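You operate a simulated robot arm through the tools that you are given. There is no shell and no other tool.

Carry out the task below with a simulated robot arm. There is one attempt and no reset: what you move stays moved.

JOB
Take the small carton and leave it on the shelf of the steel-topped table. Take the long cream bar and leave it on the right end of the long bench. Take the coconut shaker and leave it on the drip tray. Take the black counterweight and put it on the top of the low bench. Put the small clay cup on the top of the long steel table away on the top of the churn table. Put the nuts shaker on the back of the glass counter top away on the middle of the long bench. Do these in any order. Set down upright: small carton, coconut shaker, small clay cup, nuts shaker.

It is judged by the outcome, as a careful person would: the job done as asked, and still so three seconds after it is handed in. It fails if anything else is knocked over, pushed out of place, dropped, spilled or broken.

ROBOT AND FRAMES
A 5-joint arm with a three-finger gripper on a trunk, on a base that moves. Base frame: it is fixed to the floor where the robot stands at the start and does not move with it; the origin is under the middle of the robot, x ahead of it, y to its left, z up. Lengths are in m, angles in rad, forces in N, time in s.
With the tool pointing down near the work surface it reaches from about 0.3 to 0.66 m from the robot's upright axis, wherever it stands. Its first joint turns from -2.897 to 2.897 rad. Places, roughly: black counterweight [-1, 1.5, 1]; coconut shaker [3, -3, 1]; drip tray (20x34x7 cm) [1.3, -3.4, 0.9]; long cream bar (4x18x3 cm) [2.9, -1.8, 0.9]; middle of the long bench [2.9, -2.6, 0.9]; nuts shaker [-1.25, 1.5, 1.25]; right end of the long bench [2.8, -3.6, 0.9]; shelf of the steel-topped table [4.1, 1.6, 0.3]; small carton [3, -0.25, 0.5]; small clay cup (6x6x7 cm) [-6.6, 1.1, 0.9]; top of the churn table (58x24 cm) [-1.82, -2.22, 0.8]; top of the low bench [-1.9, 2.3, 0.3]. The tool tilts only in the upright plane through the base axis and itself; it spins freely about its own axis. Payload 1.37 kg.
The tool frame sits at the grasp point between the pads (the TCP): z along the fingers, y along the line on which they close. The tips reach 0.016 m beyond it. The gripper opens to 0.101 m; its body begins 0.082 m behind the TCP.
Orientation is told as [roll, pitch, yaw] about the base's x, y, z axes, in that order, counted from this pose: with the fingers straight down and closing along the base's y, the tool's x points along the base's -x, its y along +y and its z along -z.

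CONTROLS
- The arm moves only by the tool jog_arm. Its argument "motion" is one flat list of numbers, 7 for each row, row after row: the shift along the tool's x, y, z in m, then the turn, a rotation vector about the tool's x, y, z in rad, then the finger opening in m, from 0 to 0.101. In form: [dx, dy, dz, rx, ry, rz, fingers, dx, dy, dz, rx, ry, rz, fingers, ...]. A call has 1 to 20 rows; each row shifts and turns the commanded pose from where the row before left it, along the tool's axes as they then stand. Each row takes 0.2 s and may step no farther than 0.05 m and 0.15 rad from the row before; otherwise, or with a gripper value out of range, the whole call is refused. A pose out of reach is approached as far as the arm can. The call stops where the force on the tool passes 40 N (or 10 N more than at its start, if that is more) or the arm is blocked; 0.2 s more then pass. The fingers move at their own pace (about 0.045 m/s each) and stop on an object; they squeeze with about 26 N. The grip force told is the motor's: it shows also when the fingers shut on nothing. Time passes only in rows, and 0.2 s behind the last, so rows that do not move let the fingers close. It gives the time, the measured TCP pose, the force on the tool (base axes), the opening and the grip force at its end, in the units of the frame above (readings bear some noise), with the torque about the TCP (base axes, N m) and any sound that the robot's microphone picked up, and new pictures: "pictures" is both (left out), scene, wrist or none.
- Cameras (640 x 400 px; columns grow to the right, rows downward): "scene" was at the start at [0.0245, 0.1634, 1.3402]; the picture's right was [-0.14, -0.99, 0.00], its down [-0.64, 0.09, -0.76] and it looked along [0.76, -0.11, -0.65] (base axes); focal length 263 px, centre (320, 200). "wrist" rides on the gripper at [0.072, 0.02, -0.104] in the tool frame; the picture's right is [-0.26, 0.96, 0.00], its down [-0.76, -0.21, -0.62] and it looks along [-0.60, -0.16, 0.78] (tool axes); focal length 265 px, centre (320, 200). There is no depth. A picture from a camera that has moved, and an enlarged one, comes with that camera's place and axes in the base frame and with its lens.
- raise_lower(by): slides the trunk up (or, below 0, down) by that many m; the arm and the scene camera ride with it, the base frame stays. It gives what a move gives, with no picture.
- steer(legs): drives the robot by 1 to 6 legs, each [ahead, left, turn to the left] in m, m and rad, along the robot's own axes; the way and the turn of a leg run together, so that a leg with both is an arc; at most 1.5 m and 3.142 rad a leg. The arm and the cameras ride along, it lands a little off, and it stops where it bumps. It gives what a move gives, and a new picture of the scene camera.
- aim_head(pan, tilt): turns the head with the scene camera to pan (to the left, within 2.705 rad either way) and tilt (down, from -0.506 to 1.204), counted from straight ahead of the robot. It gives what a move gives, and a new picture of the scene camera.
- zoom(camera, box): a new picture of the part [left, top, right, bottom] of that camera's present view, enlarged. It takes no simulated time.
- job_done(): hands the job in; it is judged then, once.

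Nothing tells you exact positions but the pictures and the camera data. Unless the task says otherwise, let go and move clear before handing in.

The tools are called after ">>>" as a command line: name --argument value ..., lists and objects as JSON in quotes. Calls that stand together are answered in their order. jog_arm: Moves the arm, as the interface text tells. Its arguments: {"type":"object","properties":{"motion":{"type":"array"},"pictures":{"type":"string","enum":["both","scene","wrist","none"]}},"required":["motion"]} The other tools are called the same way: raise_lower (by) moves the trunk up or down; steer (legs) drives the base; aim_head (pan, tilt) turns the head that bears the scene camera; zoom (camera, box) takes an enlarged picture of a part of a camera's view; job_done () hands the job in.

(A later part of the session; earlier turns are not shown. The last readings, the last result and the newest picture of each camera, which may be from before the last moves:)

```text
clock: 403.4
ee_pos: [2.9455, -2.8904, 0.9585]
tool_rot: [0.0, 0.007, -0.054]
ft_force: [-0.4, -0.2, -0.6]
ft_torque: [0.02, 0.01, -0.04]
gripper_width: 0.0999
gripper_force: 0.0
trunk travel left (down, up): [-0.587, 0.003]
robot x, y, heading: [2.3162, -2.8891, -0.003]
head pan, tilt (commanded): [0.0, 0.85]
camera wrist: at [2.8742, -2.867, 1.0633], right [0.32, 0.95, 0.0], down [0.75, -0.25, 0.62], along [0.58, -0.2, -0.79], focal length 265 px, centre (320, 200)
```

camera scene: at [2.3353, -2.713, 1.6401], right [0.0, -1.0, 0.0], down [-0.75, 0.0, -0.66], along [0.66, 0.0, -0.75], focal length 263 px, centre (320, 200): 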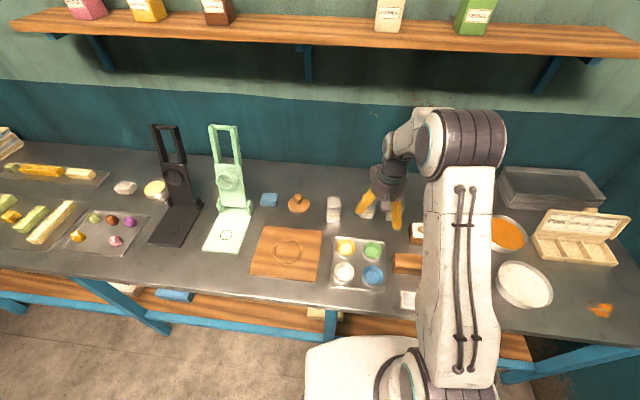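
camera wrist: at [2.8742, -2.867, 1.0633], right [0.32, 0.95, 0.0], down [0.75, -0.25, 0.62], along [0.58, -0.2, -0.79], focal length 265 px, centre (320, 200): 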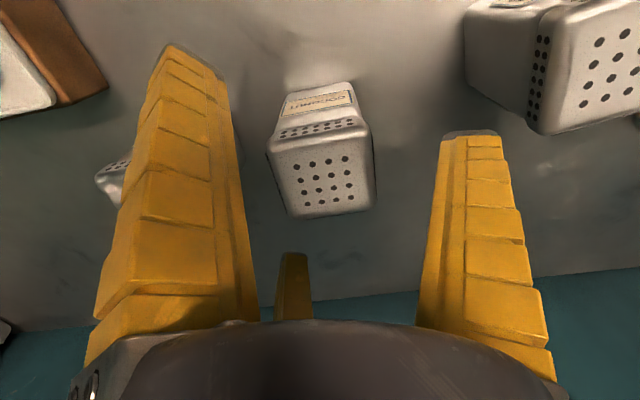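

>>> jog_arm --motion '[0, 0.002, 0.03, 0, 0, 0, 0.1, 0, 0, 0.027, 0, 0, 0, 0.1]' --pictures "wrist"

>>> zoom --camera "scene" --box '[310, 150, 450, 250]'

```text
clock: 404.0
ee_pos: [2.9457, -2.8888, 0.9021]
tool_rot: [0.002, 0.005, -0.052]
ft_force: [-0.2, -0.1, 0.5]
ft_torque: [-0.01, -0.01, 0.0]
gripper_width: 0.0999
gripper_force: 0.0
trunk travel left (down, up): [-0.587, 0.003]
robot x, y, heading: [2.3129, -2.8873, -0.003]
head pan, tilt (commanded): [0.0, 0.85]
camera wrist: at [2.8736, -2.8653, 1.0085], right [0.32, 0.95, 0.0], down [0.75, -0.25, 0.62], along [0.58, -0.2, -0.79], focal length 265 px, centre (320, 200)
```

wrist: 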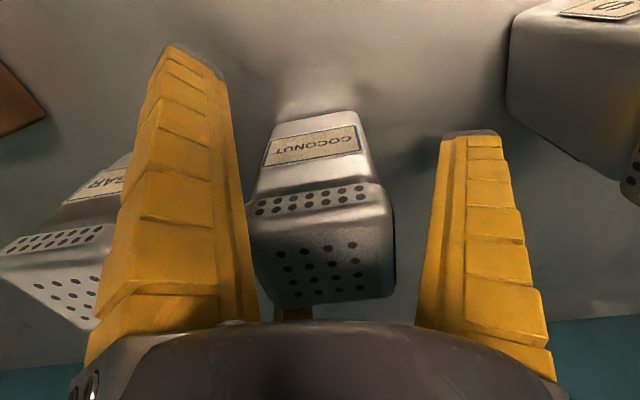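

```text
4.00 times, centred on (380, 200) of scene
camera zoom: at [2.3342, -2.713, 1.6402], right [0.0, -1.0, 0.0], down [-0.75, 0.0, -0.66], along [0.66, 0.0, -0.75], focal length 1052 px, centre (80, 200)
```

zoom: 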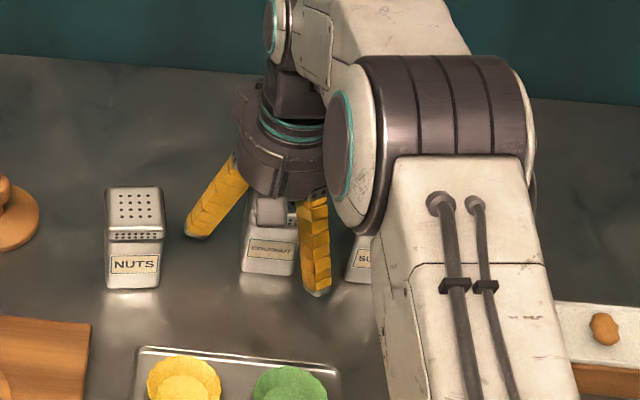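

>>> jog_arm --motion '[0, 0, 0, 0, 0, 0, 0.08, 0, 0, 0, 0, 0, 0, 0.06, 0, 0, 0, 0, 0, 0, 0.04, 0, 0, 0, 0, 0, 0, 0.0, 0, 0, 0, 0, 0, 0, 0.0, 0, 0, 0, 0, 0, 0, 0.0]' --pictures "wrist"

>>> zoom --camera "scene" --box '[310, 150, 450, 250]'

```text
clock: 405.4
ee_pos: [2.9444, -2.8893, 0.9043]
tool_rot: [0.001, 0.007, -0.052]
ft_force: [0.2, -0.7, 1.3]
ft_torque: [-0.1, -0.06, -0.06]
gripper_width: 0.0594
gripper_force: 26.0
trunk travel left (down, up): [-0.587, 0.003]
robot x, y, heading: [2.3163, -2.889, -0.002]
head pan, tilt (commanded): [0.0, 0.85]
camera wrist: at [2.8734, -2.8655, 1.0088], right [0.32, 0.95, 0.0], down [0.75, -0.25, 0.62], along [0.58, -0.2, -0.79], focal length 265 px, centre (320, 200)
```

wrist: 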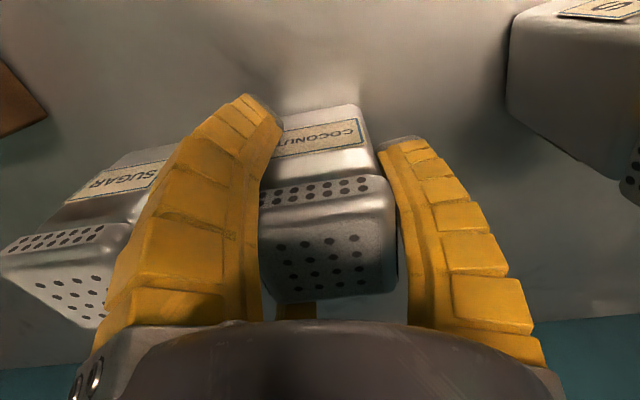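

```text
4.00 times, centred on (380, 200) of scene
camera zoom: at [2.3339, -2.713, 1.6402], right [0.0, -1.0, 0.0], down [-0.75, 0.0, -0.66], along [0.66, 0.0, -0.75], focal length 1052 px, centre (80, 200)
```

zoom: 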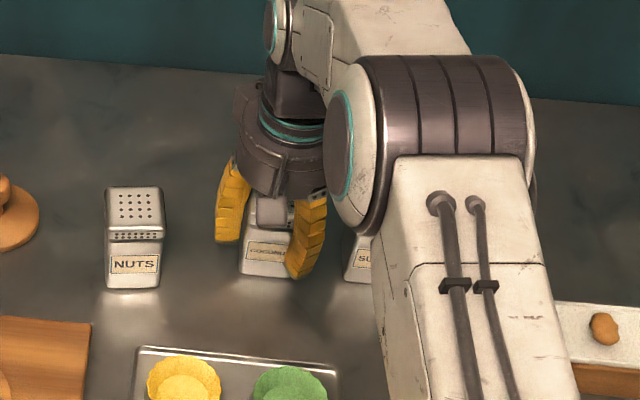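

Gripped. Lifting straight up, then retracting.

>>> jog_arm --motion '[0, 0, -0.01, 0, 0, 0, 0.0, 0, 0, -0.03, 0, 0, 0, 0.0, 0.003, 0, -0.04, 0, 0, 0, 0.0, 0.005, 0, -0.04, 0, 0, 0, 0.0]' --pictures "wrist"

>>> zoom --camera "scene" --box '[310, 130, 450, 250]'

```text
clock: 406.4
ee_pos: [2.937, -2.8894, 1.0235]
tool_rot: [0.0, 0.005, -0.052]
ft_force: [0.9, 0.4, -1.6]
ft_torque: [0.0, 0.01, 0.0]
gripper_width: 0.0591
gripper_force: 25.8
trunk travel left (down, up): [-0.587, 0.003]
robot x, y, heading: [2.3135, -2.8879, -0.002]
head pan, tilt (commanded): [0.0, 0.85]
camera wrist: at [2.8656, -2.8638, 1.1279], right [0.31, 0.95, 0.0], down [0.75, -0.25, 0.62], along [0.58, -0.2, -0.79], focal length 265 px, centre (320, 200)
```

wrist: 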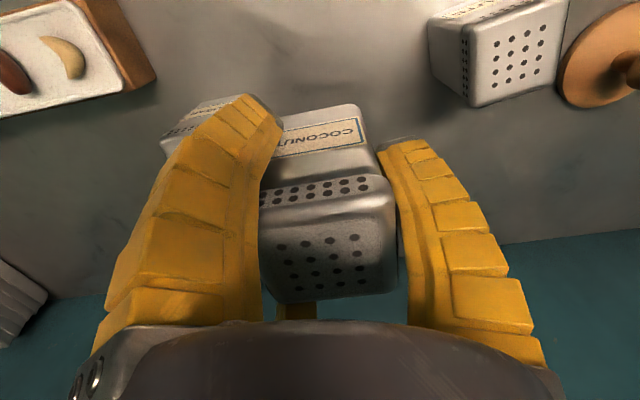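

```text
3.33 times, centred on (380, 190) of scene
camera zoom: at [2.3334, -2.7129, 1.6401], right [0.0, -1.0, 0.0], down [-0.75, 0.0, -0.66], along [0.66, 0.0, -0.75], focal length 876 px, centre (120, 233)
```

zoom: 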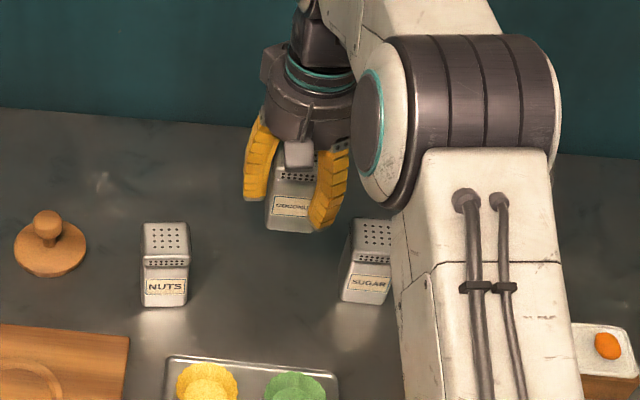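

>>> jog_arm --motion '[0.03, 0, -0.02, 0, 0, 0, 0.0, 0.04, 0, -0.03, 0, 0, 0, 0.0, 0.04, 0, -0.03, 0, 0, 0, 0.0, 0.04, 0, -0.03, 0, 0, 0, 0.0, 0.04, 0, -0.02, 0, 0, 0, 0.0, 0.02, 0, 0, 0, 0, 0, 0.0]' --pictures "none"

>>> steer --legs '[[-0.6, 0.35, 0], [-0.25, 0.1, 0], [0, 0, -1.57]]'

>>> aim_head --pan 0.1 --tilt 0.6

```text
clock: 407.8
ee_pos: [2.7298, -2.8761, 1.1537]
tool_rot: [0.0, 0.006, -0.053]
ft_force: [0.0, 0.9, -1.6]
ft_torque: [-0.01, -0.02, -0.01]
gripper_width: 0.0588
gripper_force: 26.0
trunk travel left (down, up): [-0.587, 0.003]
robot x, y, heading: [2.3183, -2.8884, -0.005]
head pan, tilt (commanded): [0.0, 0.85]
```

```text
clock: 417.0
ee_pos: [1.4718, -2.8436, 1.1548]
tool_rot: [0.0, 0.005, -1.643]
ft_force: [-0.2, 0.0, -1.6]
ft_torque: [0.01, -0.01, 0.01]
gripper_width: 0.0579
gripper_force: 26.2
trunk travel left (down, up): [-0.587, 0.003]
robot x, y, heading: [1.4673, -2.4296, -1.597]
head pan, tilt (commanded): [0.0, 0.85]
camera scene: at [1.6444, -2.4506, 1.6401], right [-1.0, 0.02, 0.0], down [0.02, 0.75, -0.66], along [-0.01, -0.66, -0.75], focal length 263 px, centre (320, 200)
```

scene: 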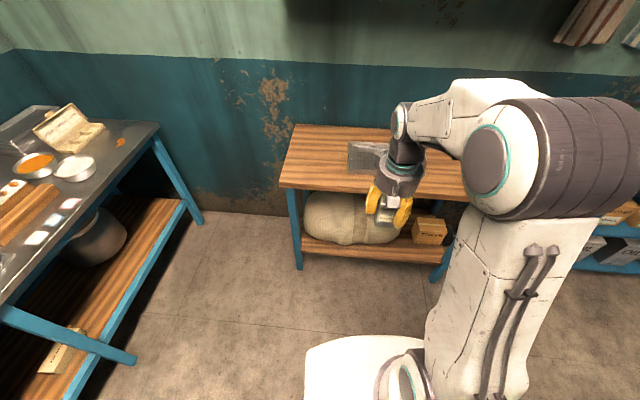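

```text
clock: 417.8
ee_pos: [1.4734, -2.8441, 1.156]
tool_rot: [0.0, 0.006, -1.646]
ft_force: [0.3, -0.7, -2.2]
ft_torque: [0.02, 0.02, 0.01]
gripper_width: 0.058
gripper_force: 26.1
trunk travel left (down, up): [-0.587, 0.003]
robot x, y, heading: [1.4679, -2.4286, -1.588]
head pan, tilt (commanded): [0.099, 0.6]
camera scene: at [1.653, -2.4605, 1.661], right [-1.0, -0.08, 0.0], down [-0.04, 0.56, -0.82], along [0.06, -0.82, -0.57], focal length 263 px, centre (320, 200)
```

scene: 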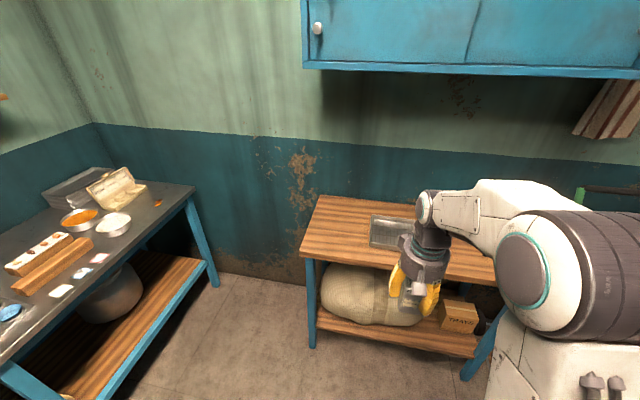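

>>> zoom --camera "scene" --box '[290, 180, 510, 340]'

>>> zoom --camera "wrist" --box '[0, 0, 640, 400]'

```text
2.50 times, centred on (400, 260) of scene
camera zoom: at [1.653, -2.4605, 1.661], right [-1.0, -0.08, 0.0], down [-0.04, 0.56, -0.82], along [0.06, -0.82, -0.57], focal length 657 px, centre (120, 50)
```

zoom: 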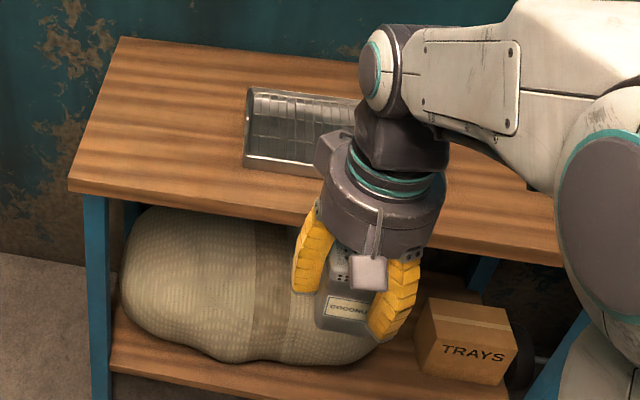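

```text
1.00 times, centred on (320, 200) of wrist (not enlarged: the box is as wide or as high as the picture)
camera zoom: at [1.4977, -2.7731, 1.2594], right [0.94, -0.33, 0.0], down [-0.26, -0.74, 0.62], along [-0.21, -0.58, -0.79], focal length 265 px, centre (320, 200)
```

zoom: 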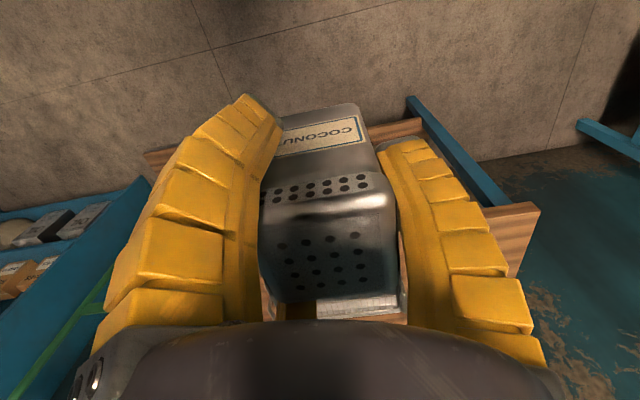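

>>> steer --legs '[[0.3, -0.13, 0.02]]'

>>> aim_head --pan 0.0 --tilt 0.9

>>> zoom --camera "scene" --box '[220, 80, 460, 240]'

```text
clock: 419.9
ee_pos: [1.3509, -3.1413, 1.1554]
tool_rot: [-0.001, 0.005, -1.618]
ft_force: [-0.3, 0.6, -0.7]
ft_torque: [0.04, 0.0, -0.01]
gripper_width: 0.0579
gripper_force: 25.6
trunk travel left (down, up): [-0.587, 0.003]
robot x, y, heading: [1.3355, -2.7267, -1.571]
head pan, tilt (commanded): [0.099, 0.6]
camera scene: at [1.5203, -2.7551, 1.6611], right [-0.99, -0.1, 0.0], down [-0.06, 0.56, -0.82], along [0.09, -0.82, -0.57], focal length 263 px, centre (320, 200)
```

scene: 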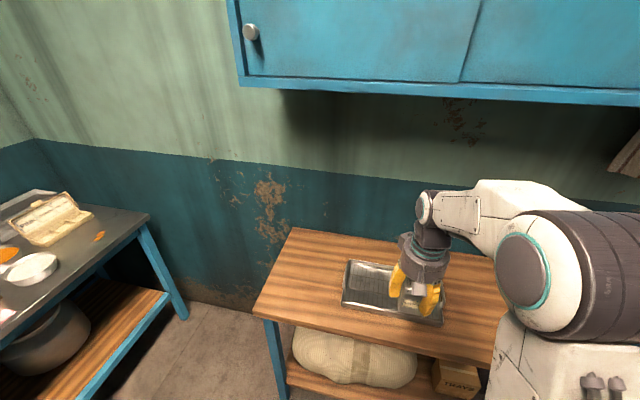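

```text
clock: 420.7
ee_pos: [1.3515, -3.142, 1.155]
tool_rot: [-0.001, 0.006, -1.617]
ft_force: [0.2, 0.5, -1.1]
ft_torque: [-0.02, -0.03, -0.03]
gripper_width: 0.0579
gripper_force: 26.3
trunk travel left (down, up): [-0.587, 0.003]
robot x, y, heading: [1.3356, -2.7292, -1.564]
head pan, tilt (commanded): [0.0, 0.901]
camera scene: at [1.5119, -2.7418, 1.6363], right [-1.0, 0.0, 0.0], down [0.0, 0.78, -0.62], along [0.0, -0.62, -0.78], focal length 263 px, centre (320, 200)
```

scene: 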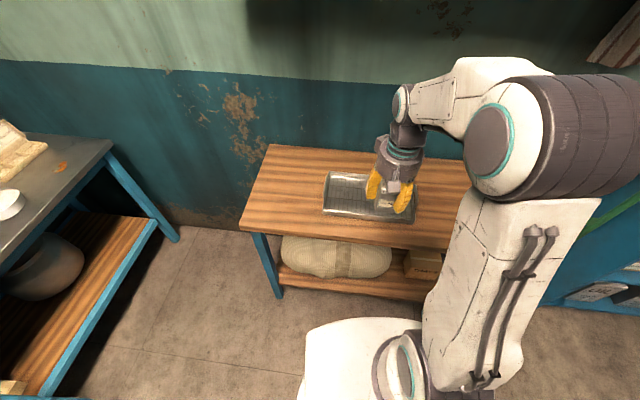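

```text
2.50 times, centred on (340, 160) of scene
camera zoom: at [1.5119, -2.7418, 1.6363], right [-1.0, 0.0, 0.0], down [0.0, 0.78, -0.62], along [0.0, -0.62, -0.78], focal length 657 px, centre (270, 300)
```

zoom: 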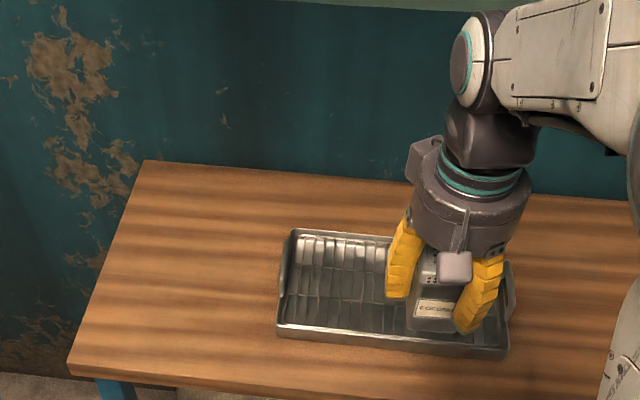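

>>> steer --legs '[[0.1, 0, 0]]'

>>> jog_arm --motion '[-0.045, 0, 0, 0, 0, 0, 0.0, -0.045, -0.005, 0, 0, 0, 0, 0.0, -0.045, -0.01, 0, 0, 0, 0, 0.0]' --pictures "both"

>>> zoom --camera "scene" --box '[260, 120, 460, 260]'

```text
clock: 421.9
ee_pos: [1.3514, -3.2407, 1.1552]
tool_rot: [0.0, 0.006, -1.617]
ft_force: [-0.2, -0.2, -1.5]
ft_torque: [0.08, -0.01, 0.03]
gripper_width: 0.0581
gripper_force: 25.9
trunk travel left (down, up): [-0.587, 0.003]
robot x, y, heading: [1.3367, -2.8265, -1.565]
head pan, tilt (commanded): [0.0, 0.901]
camera scene: at [1.5123, -2.8419, 1.6362], right [-1.0, 0.0, 0.0], down [0.0, 0.78, -0.62], along [0.0, -0.62, -0.78], focal length 263 px, centre (320, 200)
```

scene: 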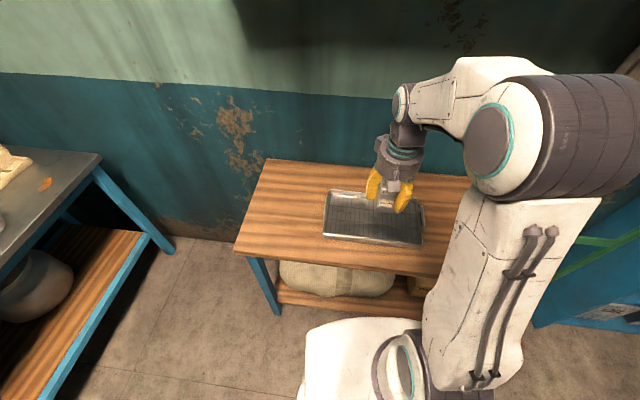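

```text
clock: 422.7
ee_pos: [1.3297, -3.3753, 1.1529]
tool_rot: [-0.001, 0.009, -1.618]
ft_force: [0.1, -0.8, -1.3]
ft_torque: [0.06, 0.0, 0.03]
gripper_width: 0.0582
gripper_force: 25.5
trunk travel left (down, up): [-0.587, 0.003]
robot x, y, heading: [1.3357, -2.8218, -1.565]
head pan, tilt (commanded): [0.0, 0.901]
camera scene: at [1.5119, -2.8423, 1.6363], right [-1.0, 0.0, 0.0], down [0.0, 0.78, -0.62], along [0.0, -0.62, -0.78], focal length 263 px, centre (320, 200)
camera wrist: at [1.3528, -3.305, 1.2572], right [0.95, -0.31, 0.0], down [-0.24, -0.75, 0.61], along [-0.19, -0.58, -0.79], focal length 265 px, centre (320, 200)
```

scene: 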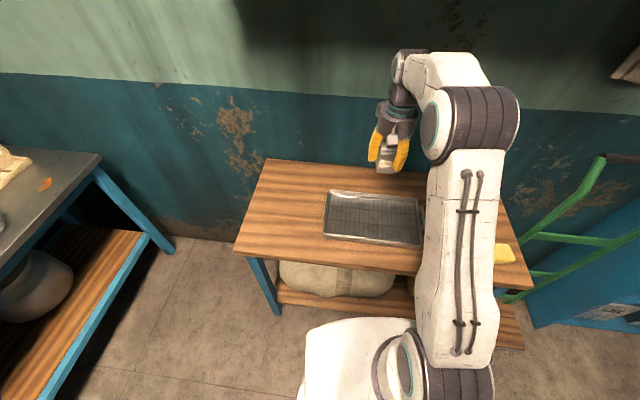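
wrist: 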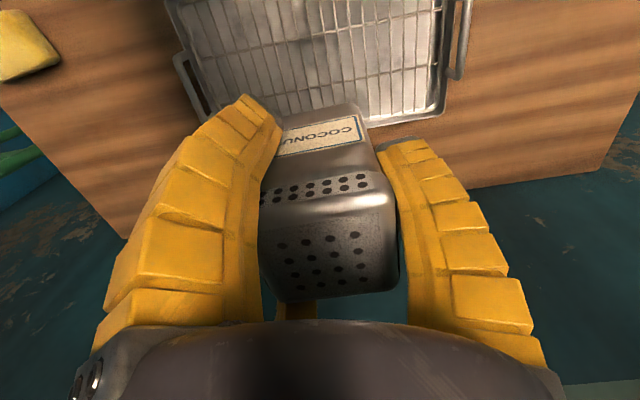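

```text
2.86 times, centred on (360, 190) of scene
camera zoom: at [1.5119, -2.8423, 1.6363], right [-1.0, 0.0, 0.0], down [0.0, 0.78, -0.62], along [0.0, -0.62, -0.78], focal length 751 px, centre (206, 229)
```

zoom: 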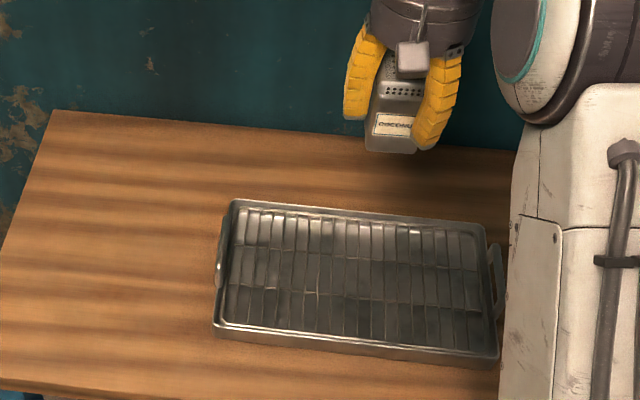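

The tray is a shallow grid tray centred near (1.325, −3.37), right under the shaker. Lowering.

>>> jog_arm --motion '[0, 0, 0.05, 0, 0, 0, 0.0, 0, 0, 0.05, 0, 0, 0, 0.0, 0, 0, 0.05, 0, 0, 0, 0.0, 0, 0, 0.03, 0, 0, 0, 0.0]' --pictures "both"

>>> zoom --camera "scene" --box '[280, 120, 460, 260]'

```text
clock: 423.7
ee_pos: [1.3312, -3.3727, 0.9737]
tool_rot: [0.001, 0.007, -1.618]
ft_force: [-0.3, 0.1, -2.3]
ft_torque: [0.03, -0.02, -0.01]
gripper_width: 0.058
gripper_force: 25.7
trunk travel left (down, up): [-0.587, 0.003]
robot x, y, heading: [1.3364, -2.8231, -1.565]
head pan, tilt (commanded): [0.0, 0.901]
camera scene: at [1.5122, -2.8404, 1.6363], right [-1.0, 0.0, 0.0], down [0.0, 0.78, -0.62], along [0.0, -0.62, -0.78], focal length 263 px, centre (320, 200)
camera wrist: at [1.3541, -3.302, 1.0787], right [0.95, -0.31, 0.0], down [-0.24, -0.75, 0.62], along [-0.19, -0.59, -0.79], focal length 265 px, centre (320, 200)
```

scene: 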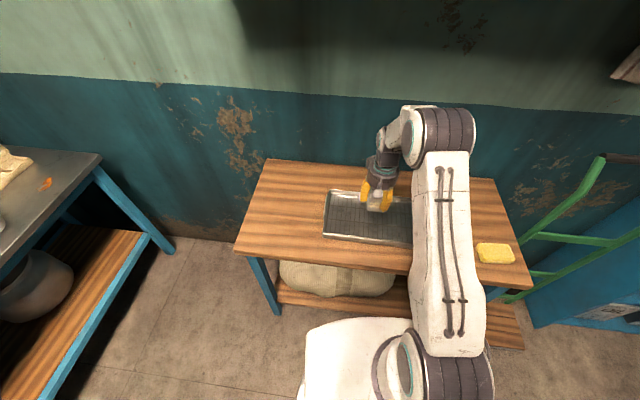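
wrist: 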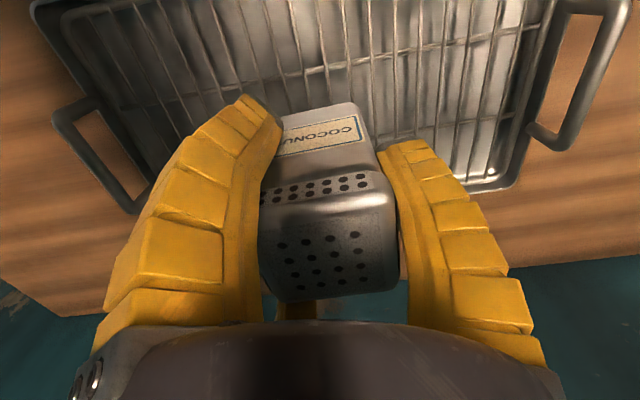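

```text
2.86 times, centred on (370, 190) of scene
camera zoom: at [1.5122, -2.8404, 1.6363], right [-1.0, 0.0, 0.0], down [0.0, 0.78, -0.62], along [0.0, -0.62, -0.78], focal length 751 px, centre (177, 229)
```

zoom: 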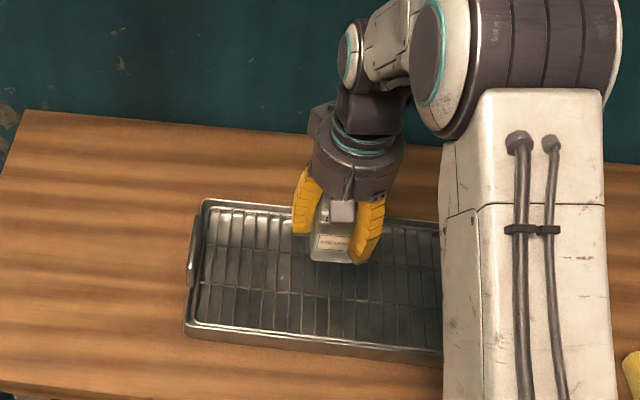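

>>> jog_arm --motion '[0.015, 0, 0.025, 0, 0, 0, 0.0, 0, 0, 0.015, 0, 0, 0, 0.0]' --pictures "wrist"

>>> jog_arm --motion '[0, 0, 0.006, 0, 0, 0, 0.0, 0, 0, 0.005, 0, 0, 0, 0.0]' --pictures "none"

```text
clock: 424.3
ee_pos: [1.3326, -3.3582, 0.9321]
tool_rot: [0.001, 0.006, -1.618]
ft_force: [-0.5, 0.5, -2.0]
ft_torque: [0.0, -0.02, -0.03]
gripper_width: 0.058
gripper_force: 26.3
trunk travel left (down, up): [-0.587, 0.003]
robot x, y, heading: [1.3345, -2.8237, -1.571]
head pan, tilt (commanded): [0.0, 0.901]
camera wrist: at [1.354, -3.2868, 1.0383], right [0.95, -0.31, 0.0], down [-0.24, -0.75, 0.62], along [-0.19, -0.59, -0.79], focal length 265 px, centre (320, 200)
```

wrist: 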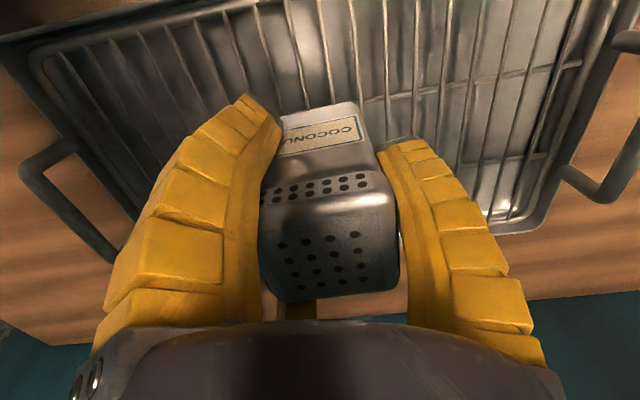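

```text
clock: 424.9
ee_pos: [1.3305, -3.3576, 0.9229]
tool_rot: [0.0, 0.004, -1.617]
ft_force: [0.0, -0.3, -1.5]
ft_torque: [-0.01, 0.01, -0.02]
gripper_width: 0.0576
gripper_force: 26.2
trunk travel left (down, up): [-0.587, 0.003]
robot x, y, heading: [1.3361, -2.8264, -1.566]
head pan, tilt (commanded): [0.0, 0.901]
```

>>> jog_arm --motion '[0, 0, 0.004, 0, 0, 0, 0.0, 0, 0, 0.004, 0, 0, 0, 0.0]' --pictures "none"

>>> jog_arm --motion '[0, 0, 0.004, 0, 0, 0, 0.0, 0, 0, 0.003, 0, 0, 0, 0.0]' --pictures "wrist"

```text
clock: 425.5
ee_pos: [1.3302, -3.3582, 0.9194]
tool_rot: [-0.001, -0.002, -1.618]
ft_force: [-0.2, 3.9, 26.6]
ft_torque: [0.17, 0.56, -0.14]
gripper_width: 0.0585
gripper_force: 25.5
trunk travel left (down, up): [-0.587, 0.003]
robot x, y, heading: [1.3339, -2.8247, -1.562]
head pan, tilt (commanded): [0.0, 0.901]
```

```text
clock: 426.1
ee_pos: [1.3299, -3.3578, 0.9108]
tool_rot: [0.001, -0.002, -1.616]
ft_force: [-0.2, -2.5, 29.8]
ft_torque: [-0.01, 0.63, -0.04]
gripper_width: 0.0597
gripper_force: 26.4
trunk travel left (down, up): [-0.587, 0.003]
robot x, y, heading: [1.3329, -2.822, -1.572]
head pan, tilt (commanded): [0.0, 0.901]
camera wrist: at [1.3529, -3.2859, 1.0151], right [0.95, -0.31, 0.0], down [-0.24, -0.74, 0.62], along [-0.19, -0.59, -0.78], focal length 265 px, centre (320, 200)
```

wrist: 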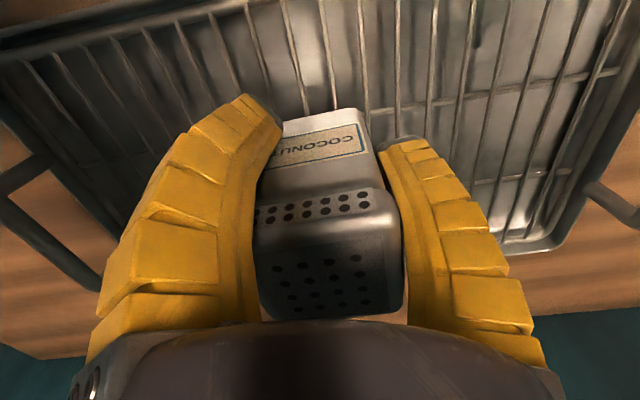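

Contact with the grid. Easing off and releasing.

>>> jog_arm --motion '[0, 0, -0.004, 0, 0, 0, 0.0, 0, 0, 0, 0, 0, 0, 0.065, 0, 0, 0, 0, 0, 0, 0.075, 0, 0, 0, 0, 0, 0, 0.085, 0, 0, 0, 0, 0, 0, 0.085]' --pictures "wrist"

>>> zoom --camera "scene" --box '[300, 130, 440, 240]'

```text
clock: 427.3
ee_pos: [1.3303, -3.3581, 0.9121]
tool_rot: [0.0, 0.006, -1.617]
ft_force: [0.4, -0.1, -0.2]
ft_torque: [-0.02, 0.02, 0.0]
gripper_width: 0.0871
gripper_force: 1.4
trunk travel left (down, up): [-0.587, 0.003]
robot x, y, heading: [1.3335, -2.8256, -1.565]
head pan, tilt (commanded): [0.0, 0.901]
camera wrist: at [1.3527, -3.286, 1.0167], right [0.95, -0.31, 0.0], down [-0.24, -0.75, 0.62], along [-0.19, -0.59, -0.79], focal length 265 px, centre (320, 200)
```

wrist: 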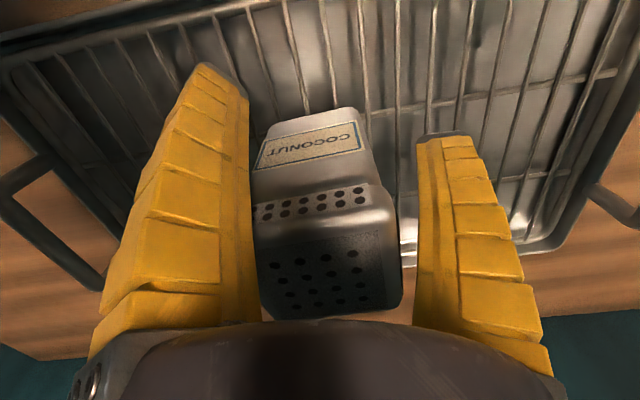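

```text
3.64 times, centred on (370, 185) of scene
camera zoom: at [1.5122, -2.8398, 1.6362], right [-1.0, 0.0, 0.0], down [0.0, 0.78, -0.62], along [0.0, -0.62, -0.78], focal length 956 px, centre (138, 254)
```

zoom: 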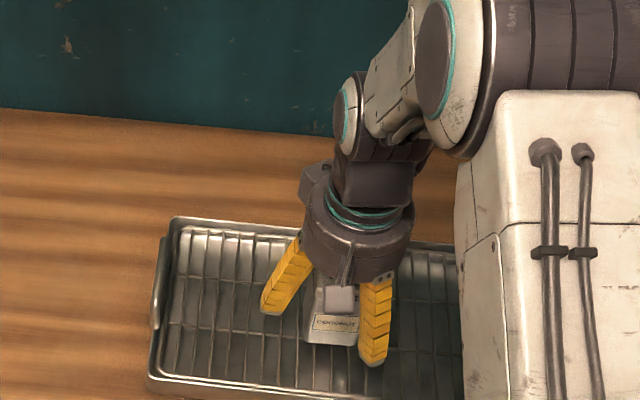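

>>> jog_arm --motion '[0, 0, 0, 0, 0, 0, 0.1, 0, 0, 0, 0, 0, 0, 0.1, 0, 0, -0.015, 0, 0, 0, 0.1, 0, 0, -0.03, 0, 0, 0, 0.1, 0, 0, -0.05, 0, 0, 0, 0.1, 0, 0, -0.05, 0, 0, 0, 0.1]' --pictures "both"

>>> zoom --camera "scene" --box '[300, 130, 440, 240]'

```text
clock: 428.7
ee_pos: [1.3302, -3.3578, 1.0581]
tool_rot: [0.0, 0.005, -1.618]
ft_force: [0.0, 0.9, -0.3]
ft_torque: [0.0, 0.01, 0.02]
gripper_width: 0.0998
gripper_force: 0.0
trunk travel left (down, up): [-0.587, 0.003]
robot x, y, heading: [1.3347, -2.8249, -1.568]
head pan, tilt (commanded): [0.0, 0.901]
camera scene: at [1.5123, -2.8392, 1.6362], right [-1.0, 0.0, 0.0], down [0.0, 0.78, -0.62], along [0.0, -0.62, -0.78], focal length 263 px, centre (320, 200)
camera wrist: at [1.3531, -3.2874, 1.1623], right [0.95, -0.31, 0.0], down [-0.24, -0.75, 0.62], along [-0.19, -0.59, -0.79], focal length 265 px, centre (320, 200)
```

scene: 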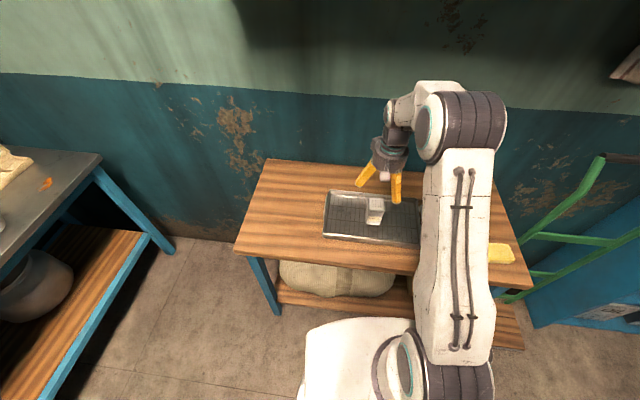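
wrist: 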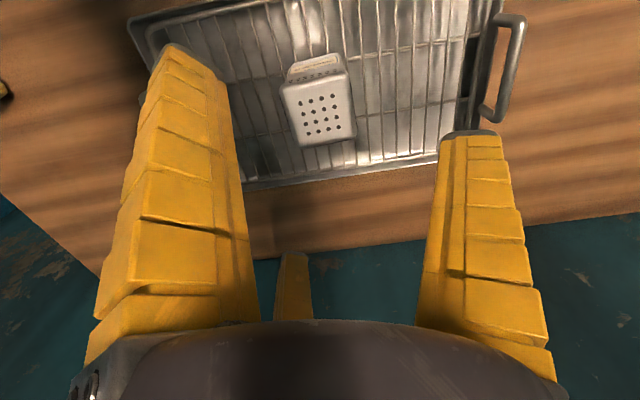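

```text
3.64 times, centred on (370, 185) of scene
camera zoom: at [1.5123, -2.8392, 1.6362], right [-1.0, 0.0, 0.0], down [0.0, 0.78, -0.62], along [0.0, -0.62, -0.78], focal length 956 px, centre (138, 254)
```

zoom: 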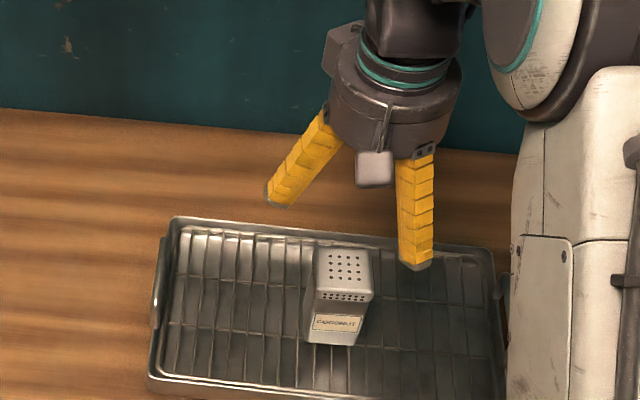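

COCONUT stands on the drip tray. Next the long cream bar; retract, turn and drive to its part of the long bench.

>>> jog_arm --motion '[0.04, 0, -0.03, 0, 0, 0, 0.1, 0.04, 0, -0.03, 0, 0, 0, 0.1, 0.04, 0, -0.02, 0, 0, 0, 0.1]' --pictures "none"

>>> steer --legs '[[-0.35, 0, 0], [0, 0, 1.57], [0.6, 0.7, 0]]'

>>> aim_head --pan 0.0 --tilt 0.6

```text
clock: 429.5
ee_pos: [1.3349, -3.2375, 1.1378]
tool_rot: [-0.002, 0.004, -1.618]
ft_force: [0.9, -0.2, -0.1]
ft_torque: [-0.02, 0.02, 0.02]
gripper_width: 0.1
gripper_force: 0.0
trunk travel left (down, up): [-0.587, 0.003]
robot x, y, heading: [1.3308, -2.8249, -1.565]
head pan, tilt (commanded): [0.0, 0.901]
```

```text
clock: 440.1
ee_pos: [2.3604, -1.772, 1.1374]
tool_rot: [0.0, 0.005, -0.058]
ft_force: [-0.5, -0.9, 0.6]
ft_torque: [-0.02, 0.01, 0.03]
gripper_width: 0.0996
gripper_force: 0.0
trunk travel left (down, up): [-0.587, 0.003]
robot x, y, heading: [1.9447, -1.7655, -0.007]
head pan, tilt (commanded): [0.0, 0.901]
camera scene: at [1.9637, -1.591, 1.6362], right [-0.01, -1.0, 0.0], down [-0.78, 0.01, -0.62], along [0.62, 0.0, -0.78], focal length 263 px, centre (320, 200)
```

scene: 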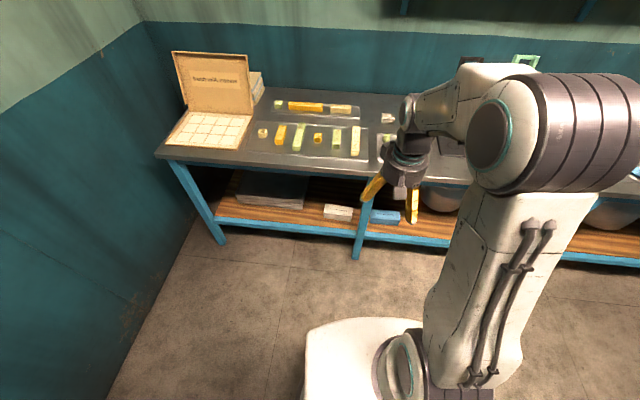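

```text
clock: 440.9
ee_pos: [2.3609, -1.7704, 1.1376]
tool_rot: [0.0, 0.005, -0.058]
ft_force: [-0.1, -0.2, -0.1]
ft_torque: [0.02, 0.02, 0.04]
gripper_width: 0.1001
gripper_force: 0.1
trunk travel left (down, up): [-0.587, 0.003]
robot x, y, heading: [1.95, -1.7684, -0.003]
head pan, tilt (commanded): [0.0, 0.6]
camera scene: at [1.9763, -1.5915, 1.661], right [-0.01, -1.0, 0.0], down [-0.57, 0.0, -0.82], along [0.82, -0.01, -0.57], focal length 263 px, centre (320, 200)
```

scene: 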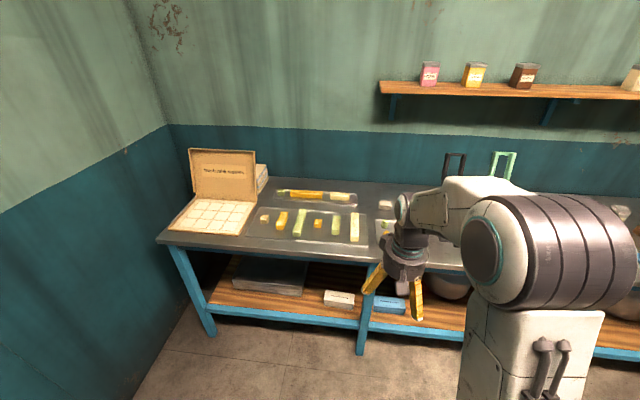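

>>> zoom --camera "scene" --box '[240, 170, 400, 270]'

```text
4.00 times, centred on (320, 220) of scene
camera zoom: at [1.9763, -1.5915, 1.661], right [-0.01, -1.0, 0.0], down [-0.57, 0.0, -0.82], along [0.82, -0.01, -0.57], focal length 1052 px, centre (320, 120)
```

zoom: 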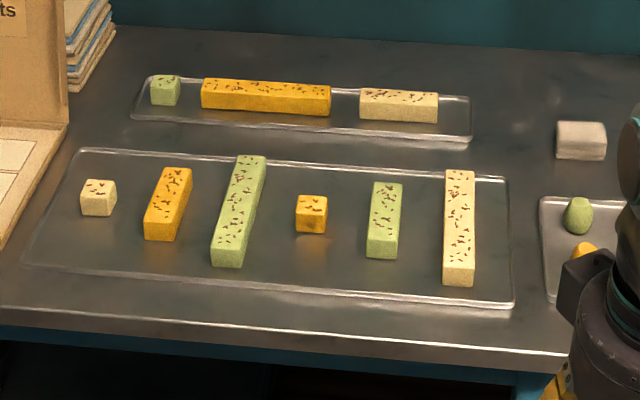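

The long cream bar (front tray, right side) is at about (2.908, −1.756), rotated ≈ −0.11 rad. Driving closer and aligning the tool.

>>> steer --legs '[[0.38, 0, 0]]'

>>> jog_arm --motion '[-0.04, 0, 0, 0, 0, 0.05, 0.1, -0.04, 0, 0, 0, 0, 0, 0.1]' --pictures "both"

>>> zoom --camera "wrist" --box '[160, 0, 480, 260]'

```text
clock: 443.3
ee_pos: [2.7396, -1.7831, 1.1381]
tool_rot: [0.0, 0.006, -0.071]
ft_force: [1.1, 0.6, 0.3]
ft_torque: [-0.01, 0.04, 0.01]
gripper_width: 0.0998
gripper_force: 0.0
trunk travel left (down, up): [-0.587, 0.003]
robot x, y, heading: [2.3255, -1.7712, -0.023]
head pan, tilt (commanded): [0.0, 0.6]
camera scene: at [2.359, -1.597, 1.661], right [-0.02, -1.0, 0.0], down [-0.57, 0.01, -0.82], along [0.82, -0.02, -0.57], focal length 263 px, centre (320, 200)
```

scene: 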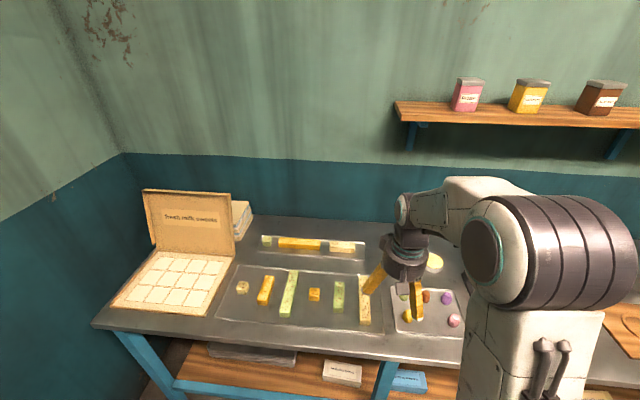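

```text
clock: 443.9
ee_pos: [2.8201, -1.7908, 1.1374]
tool_rot: [0.001, 0.007, -0.121]
ft_force: [0.8, 0.3, -0.6]
ft_torque: [0.03, -0.01, 0.01]
gripper_width: 0.1
gripper_force: 0.2
trunk travel left (down, up): [-0.587, 0.003]
robot x, y, heading: [2.3244, -1.7699, -0.021]
head pan, tilt (commanded): [0.0, 0.6]
camera scene: at [2.3589, -1.5971, 1.661], right [-0.02, -1.0, 0.0], down [-0.57, 0.01, -0.82], along [0.82, -0.02, -0.57], focal length 263 px, centre (320, 200)
camera wrist: at [2.7512, -1.7615, 1.242], right [0.38, 0.93, 0.0], down [0.73, -0.3, 0.62], along [0.57, -0.23, -0.79], focal length 265 px, centre (320, 200)
```

scene: 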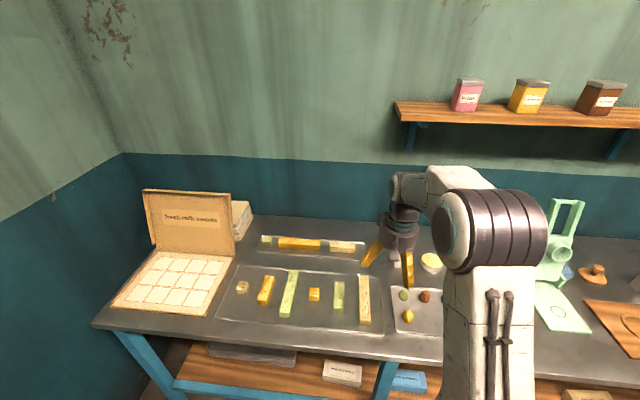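
wrist: 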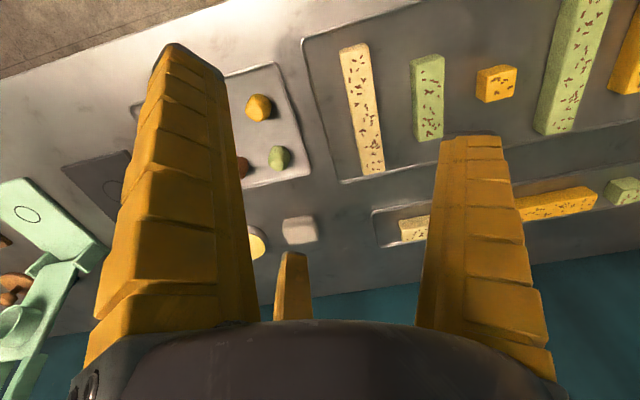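

```text
1.54 times, centred on (320, 130) of wrist
camera zoom: at [2.7512, -1.7615, 1.242], right [0.38, 0.93, 0.0], down [0.73, -0.3, 0.62], along [0.57, -0.23, -0.79], focal length 408 px, centre (320, 308)
```

zoom: 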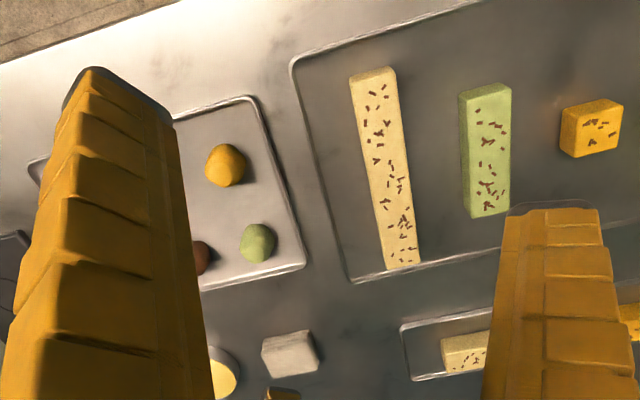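

>>> jog_arm --motion '[-0.0401, 0.0154, 0, 0, 0, 0, 0.085, -0.0401, 0.0154, 0, 0, 0, 0, 0.085, 0, 0, 0.05, 0, 0, 0, 0.085, 0, 0, 0.05, 0, 0, 0, 0.085, 0, 0, 0.04, 0, 0, 0, 0.085]' --pictures "both"

>>> zoom --camera "wrist" --box '[160, 0, 480, 260]'

```text
clock: 445.1
ee_pos: [2.9027, -1.7693, 0.9942]
tool_rot: [-0.001, 0.003, -0.121]
ft_force: [-0.2, -0.1, 0.4]
ft_torque: [0.02, 0.02, 0.0]
gripper_width: 0.0866
gripper_force: 1.1
trunk travel left (down, up): [-0.587, 0.003]
robot x, y, heading: [2.3254, -1.7709, -0.015]
head pan, tilt (commanded): [0.0, 0.6]
camera scene: at [2.3586, -1.5969, 1.6611], right [-0.02, -1.0, 0.0], down [-0.57, 0.01, -0.82], along [0.82, -0.02, -0.57], focal length 263 px, centre (320, 200)
camera wrist: at [2.8331, -1.7401, 1.0985], right [0.38, 0.93, 0.0], down [0.73, -0.3, 0.62], along [0.57, -0.24, -0.79], focal length 265 px, centre (320, 200)
```

scene: 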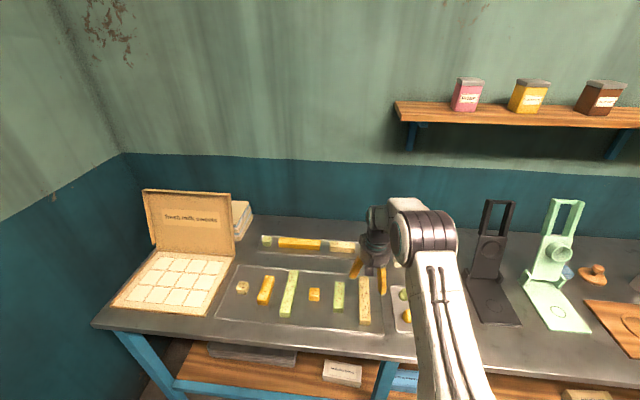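
wrist: 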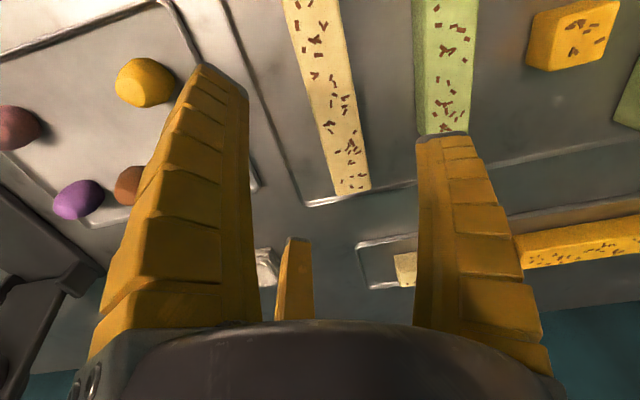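

```text
1.54 times, centred on (320, 130) of wrist
camera zoom: at [2.8331, -1.7401, 1.0985], right [0.38, 0.93, 0.0], down [0.73, -0.3, 0.62], along [0.57, -0.24, -0.79], focal length 408 px, centre (320, 308)
```

zoom: 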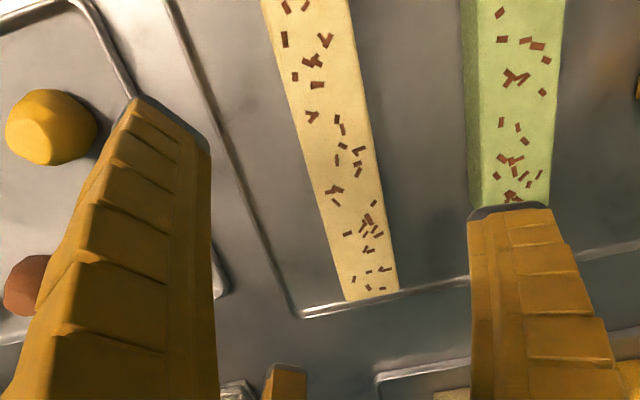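

>>> jog_arm --motion '[0, 0, 0.04, 0, 0, 0, 0.085, 0, 0, 0.03, 0, 0, 0, 0.085]' --pictures "wrist"

>>> zoom --camera "scene" --box '[320, 200, 440, 340]'

```text
clock: 445.7
ee_pos: [2.9032, -1.7691, 0.9246]
tool_rot: [-0.001, 0.005, -0.121]
ft_force: [1.0, 0.1, -0.5]
ft_torque: [0.0, -0.01, 0.04]
gripper_width: 0.0866
gripper_force: 1.5
trunk travel left (down, up): [-0.587, 0.003]
robot x, y, heading: [2.3296, -1.7713, -0.018]
head pan, tilt (commanded): [0.0, 0.6]
camera wrist: at [2.8339, -1.7403, 1.0306], right [0.38, 0.93, 0.0], down [0.73, -0.3, 0.62], along [0.57, -0.23, -0.79], focal length 265 px, centre (320, 200)
```

wrist: 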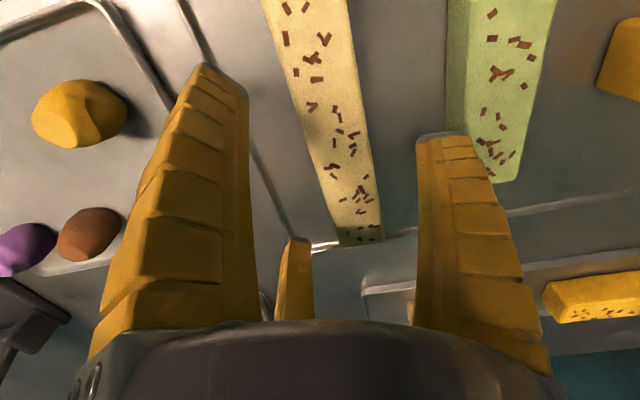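

```text
2.86 times, centred on (380, 270) of scene
camera zoom: at [2.3584, -1.5971, 1.6611], right [-0.02, -1.0, 0.0], down [-0.56, 0.01, -0.82], along [0.82, -0.02, -0.57], focal length 751 px, centre (149, 0)
```

zoom: 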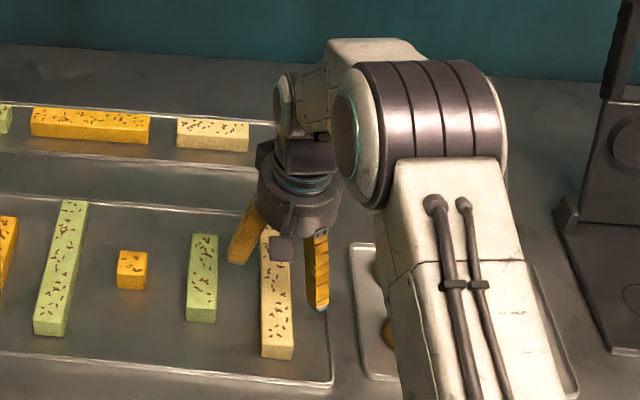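

>>> jog_arm --motion '[0, 0, 0.018, 0, 0, 0, 0.085, 0, 0, 0.01, 0, 0, 0, 0.085]' --pictures "wrist"

>>> zoom --camera "scene" --box '[330, 250, 410, 350]'

```text
clock: 446.3
ee_pos: [2.9022, -1.7692, 0.8981]
tool_rot: [0.0, 0.006, -0.12]
ft_force: [0.0, 0.3, -0.6]
ft_torque: [0.0, -0.01, -0.01]
gripper_width: 0.0865
gripper_force: 1.2
trunk travel left (down, up): [-0.587, 0.003]
robot x, y, heading: [2.3251, -1.7695, -0.019]
head pan, tilt (commanded): [0.0, 0.6]
camera wrist: at [2.8333, -1.7406, 1.0033], right [0.38, 0.93, 0.0], down [0.73, -0.3, 0.62], along [0.57, -0.24, -0.79], focal length 265 px, centre (320, 200)
```

wrist: 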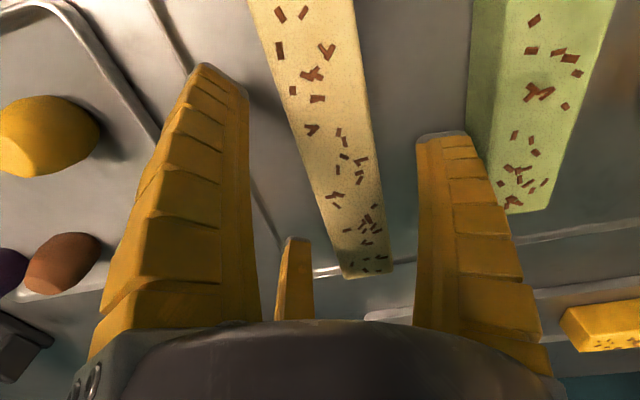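

```text
4.00 times, centred on (370, 300) of scene
camera zoom: at [2.3582, -1.597, 1.6611], right [-0.02, -1.0, 0.0], down [-0.56, 0.01, -0.83], along [0.82, -0.02, -0.56], focal length 1052 px, centre (120, -200)
```

zoom: 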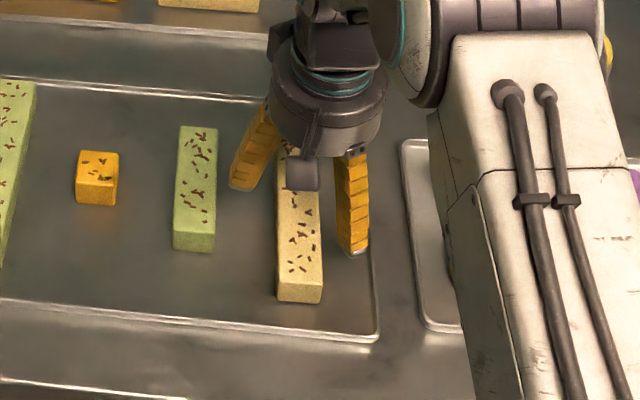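

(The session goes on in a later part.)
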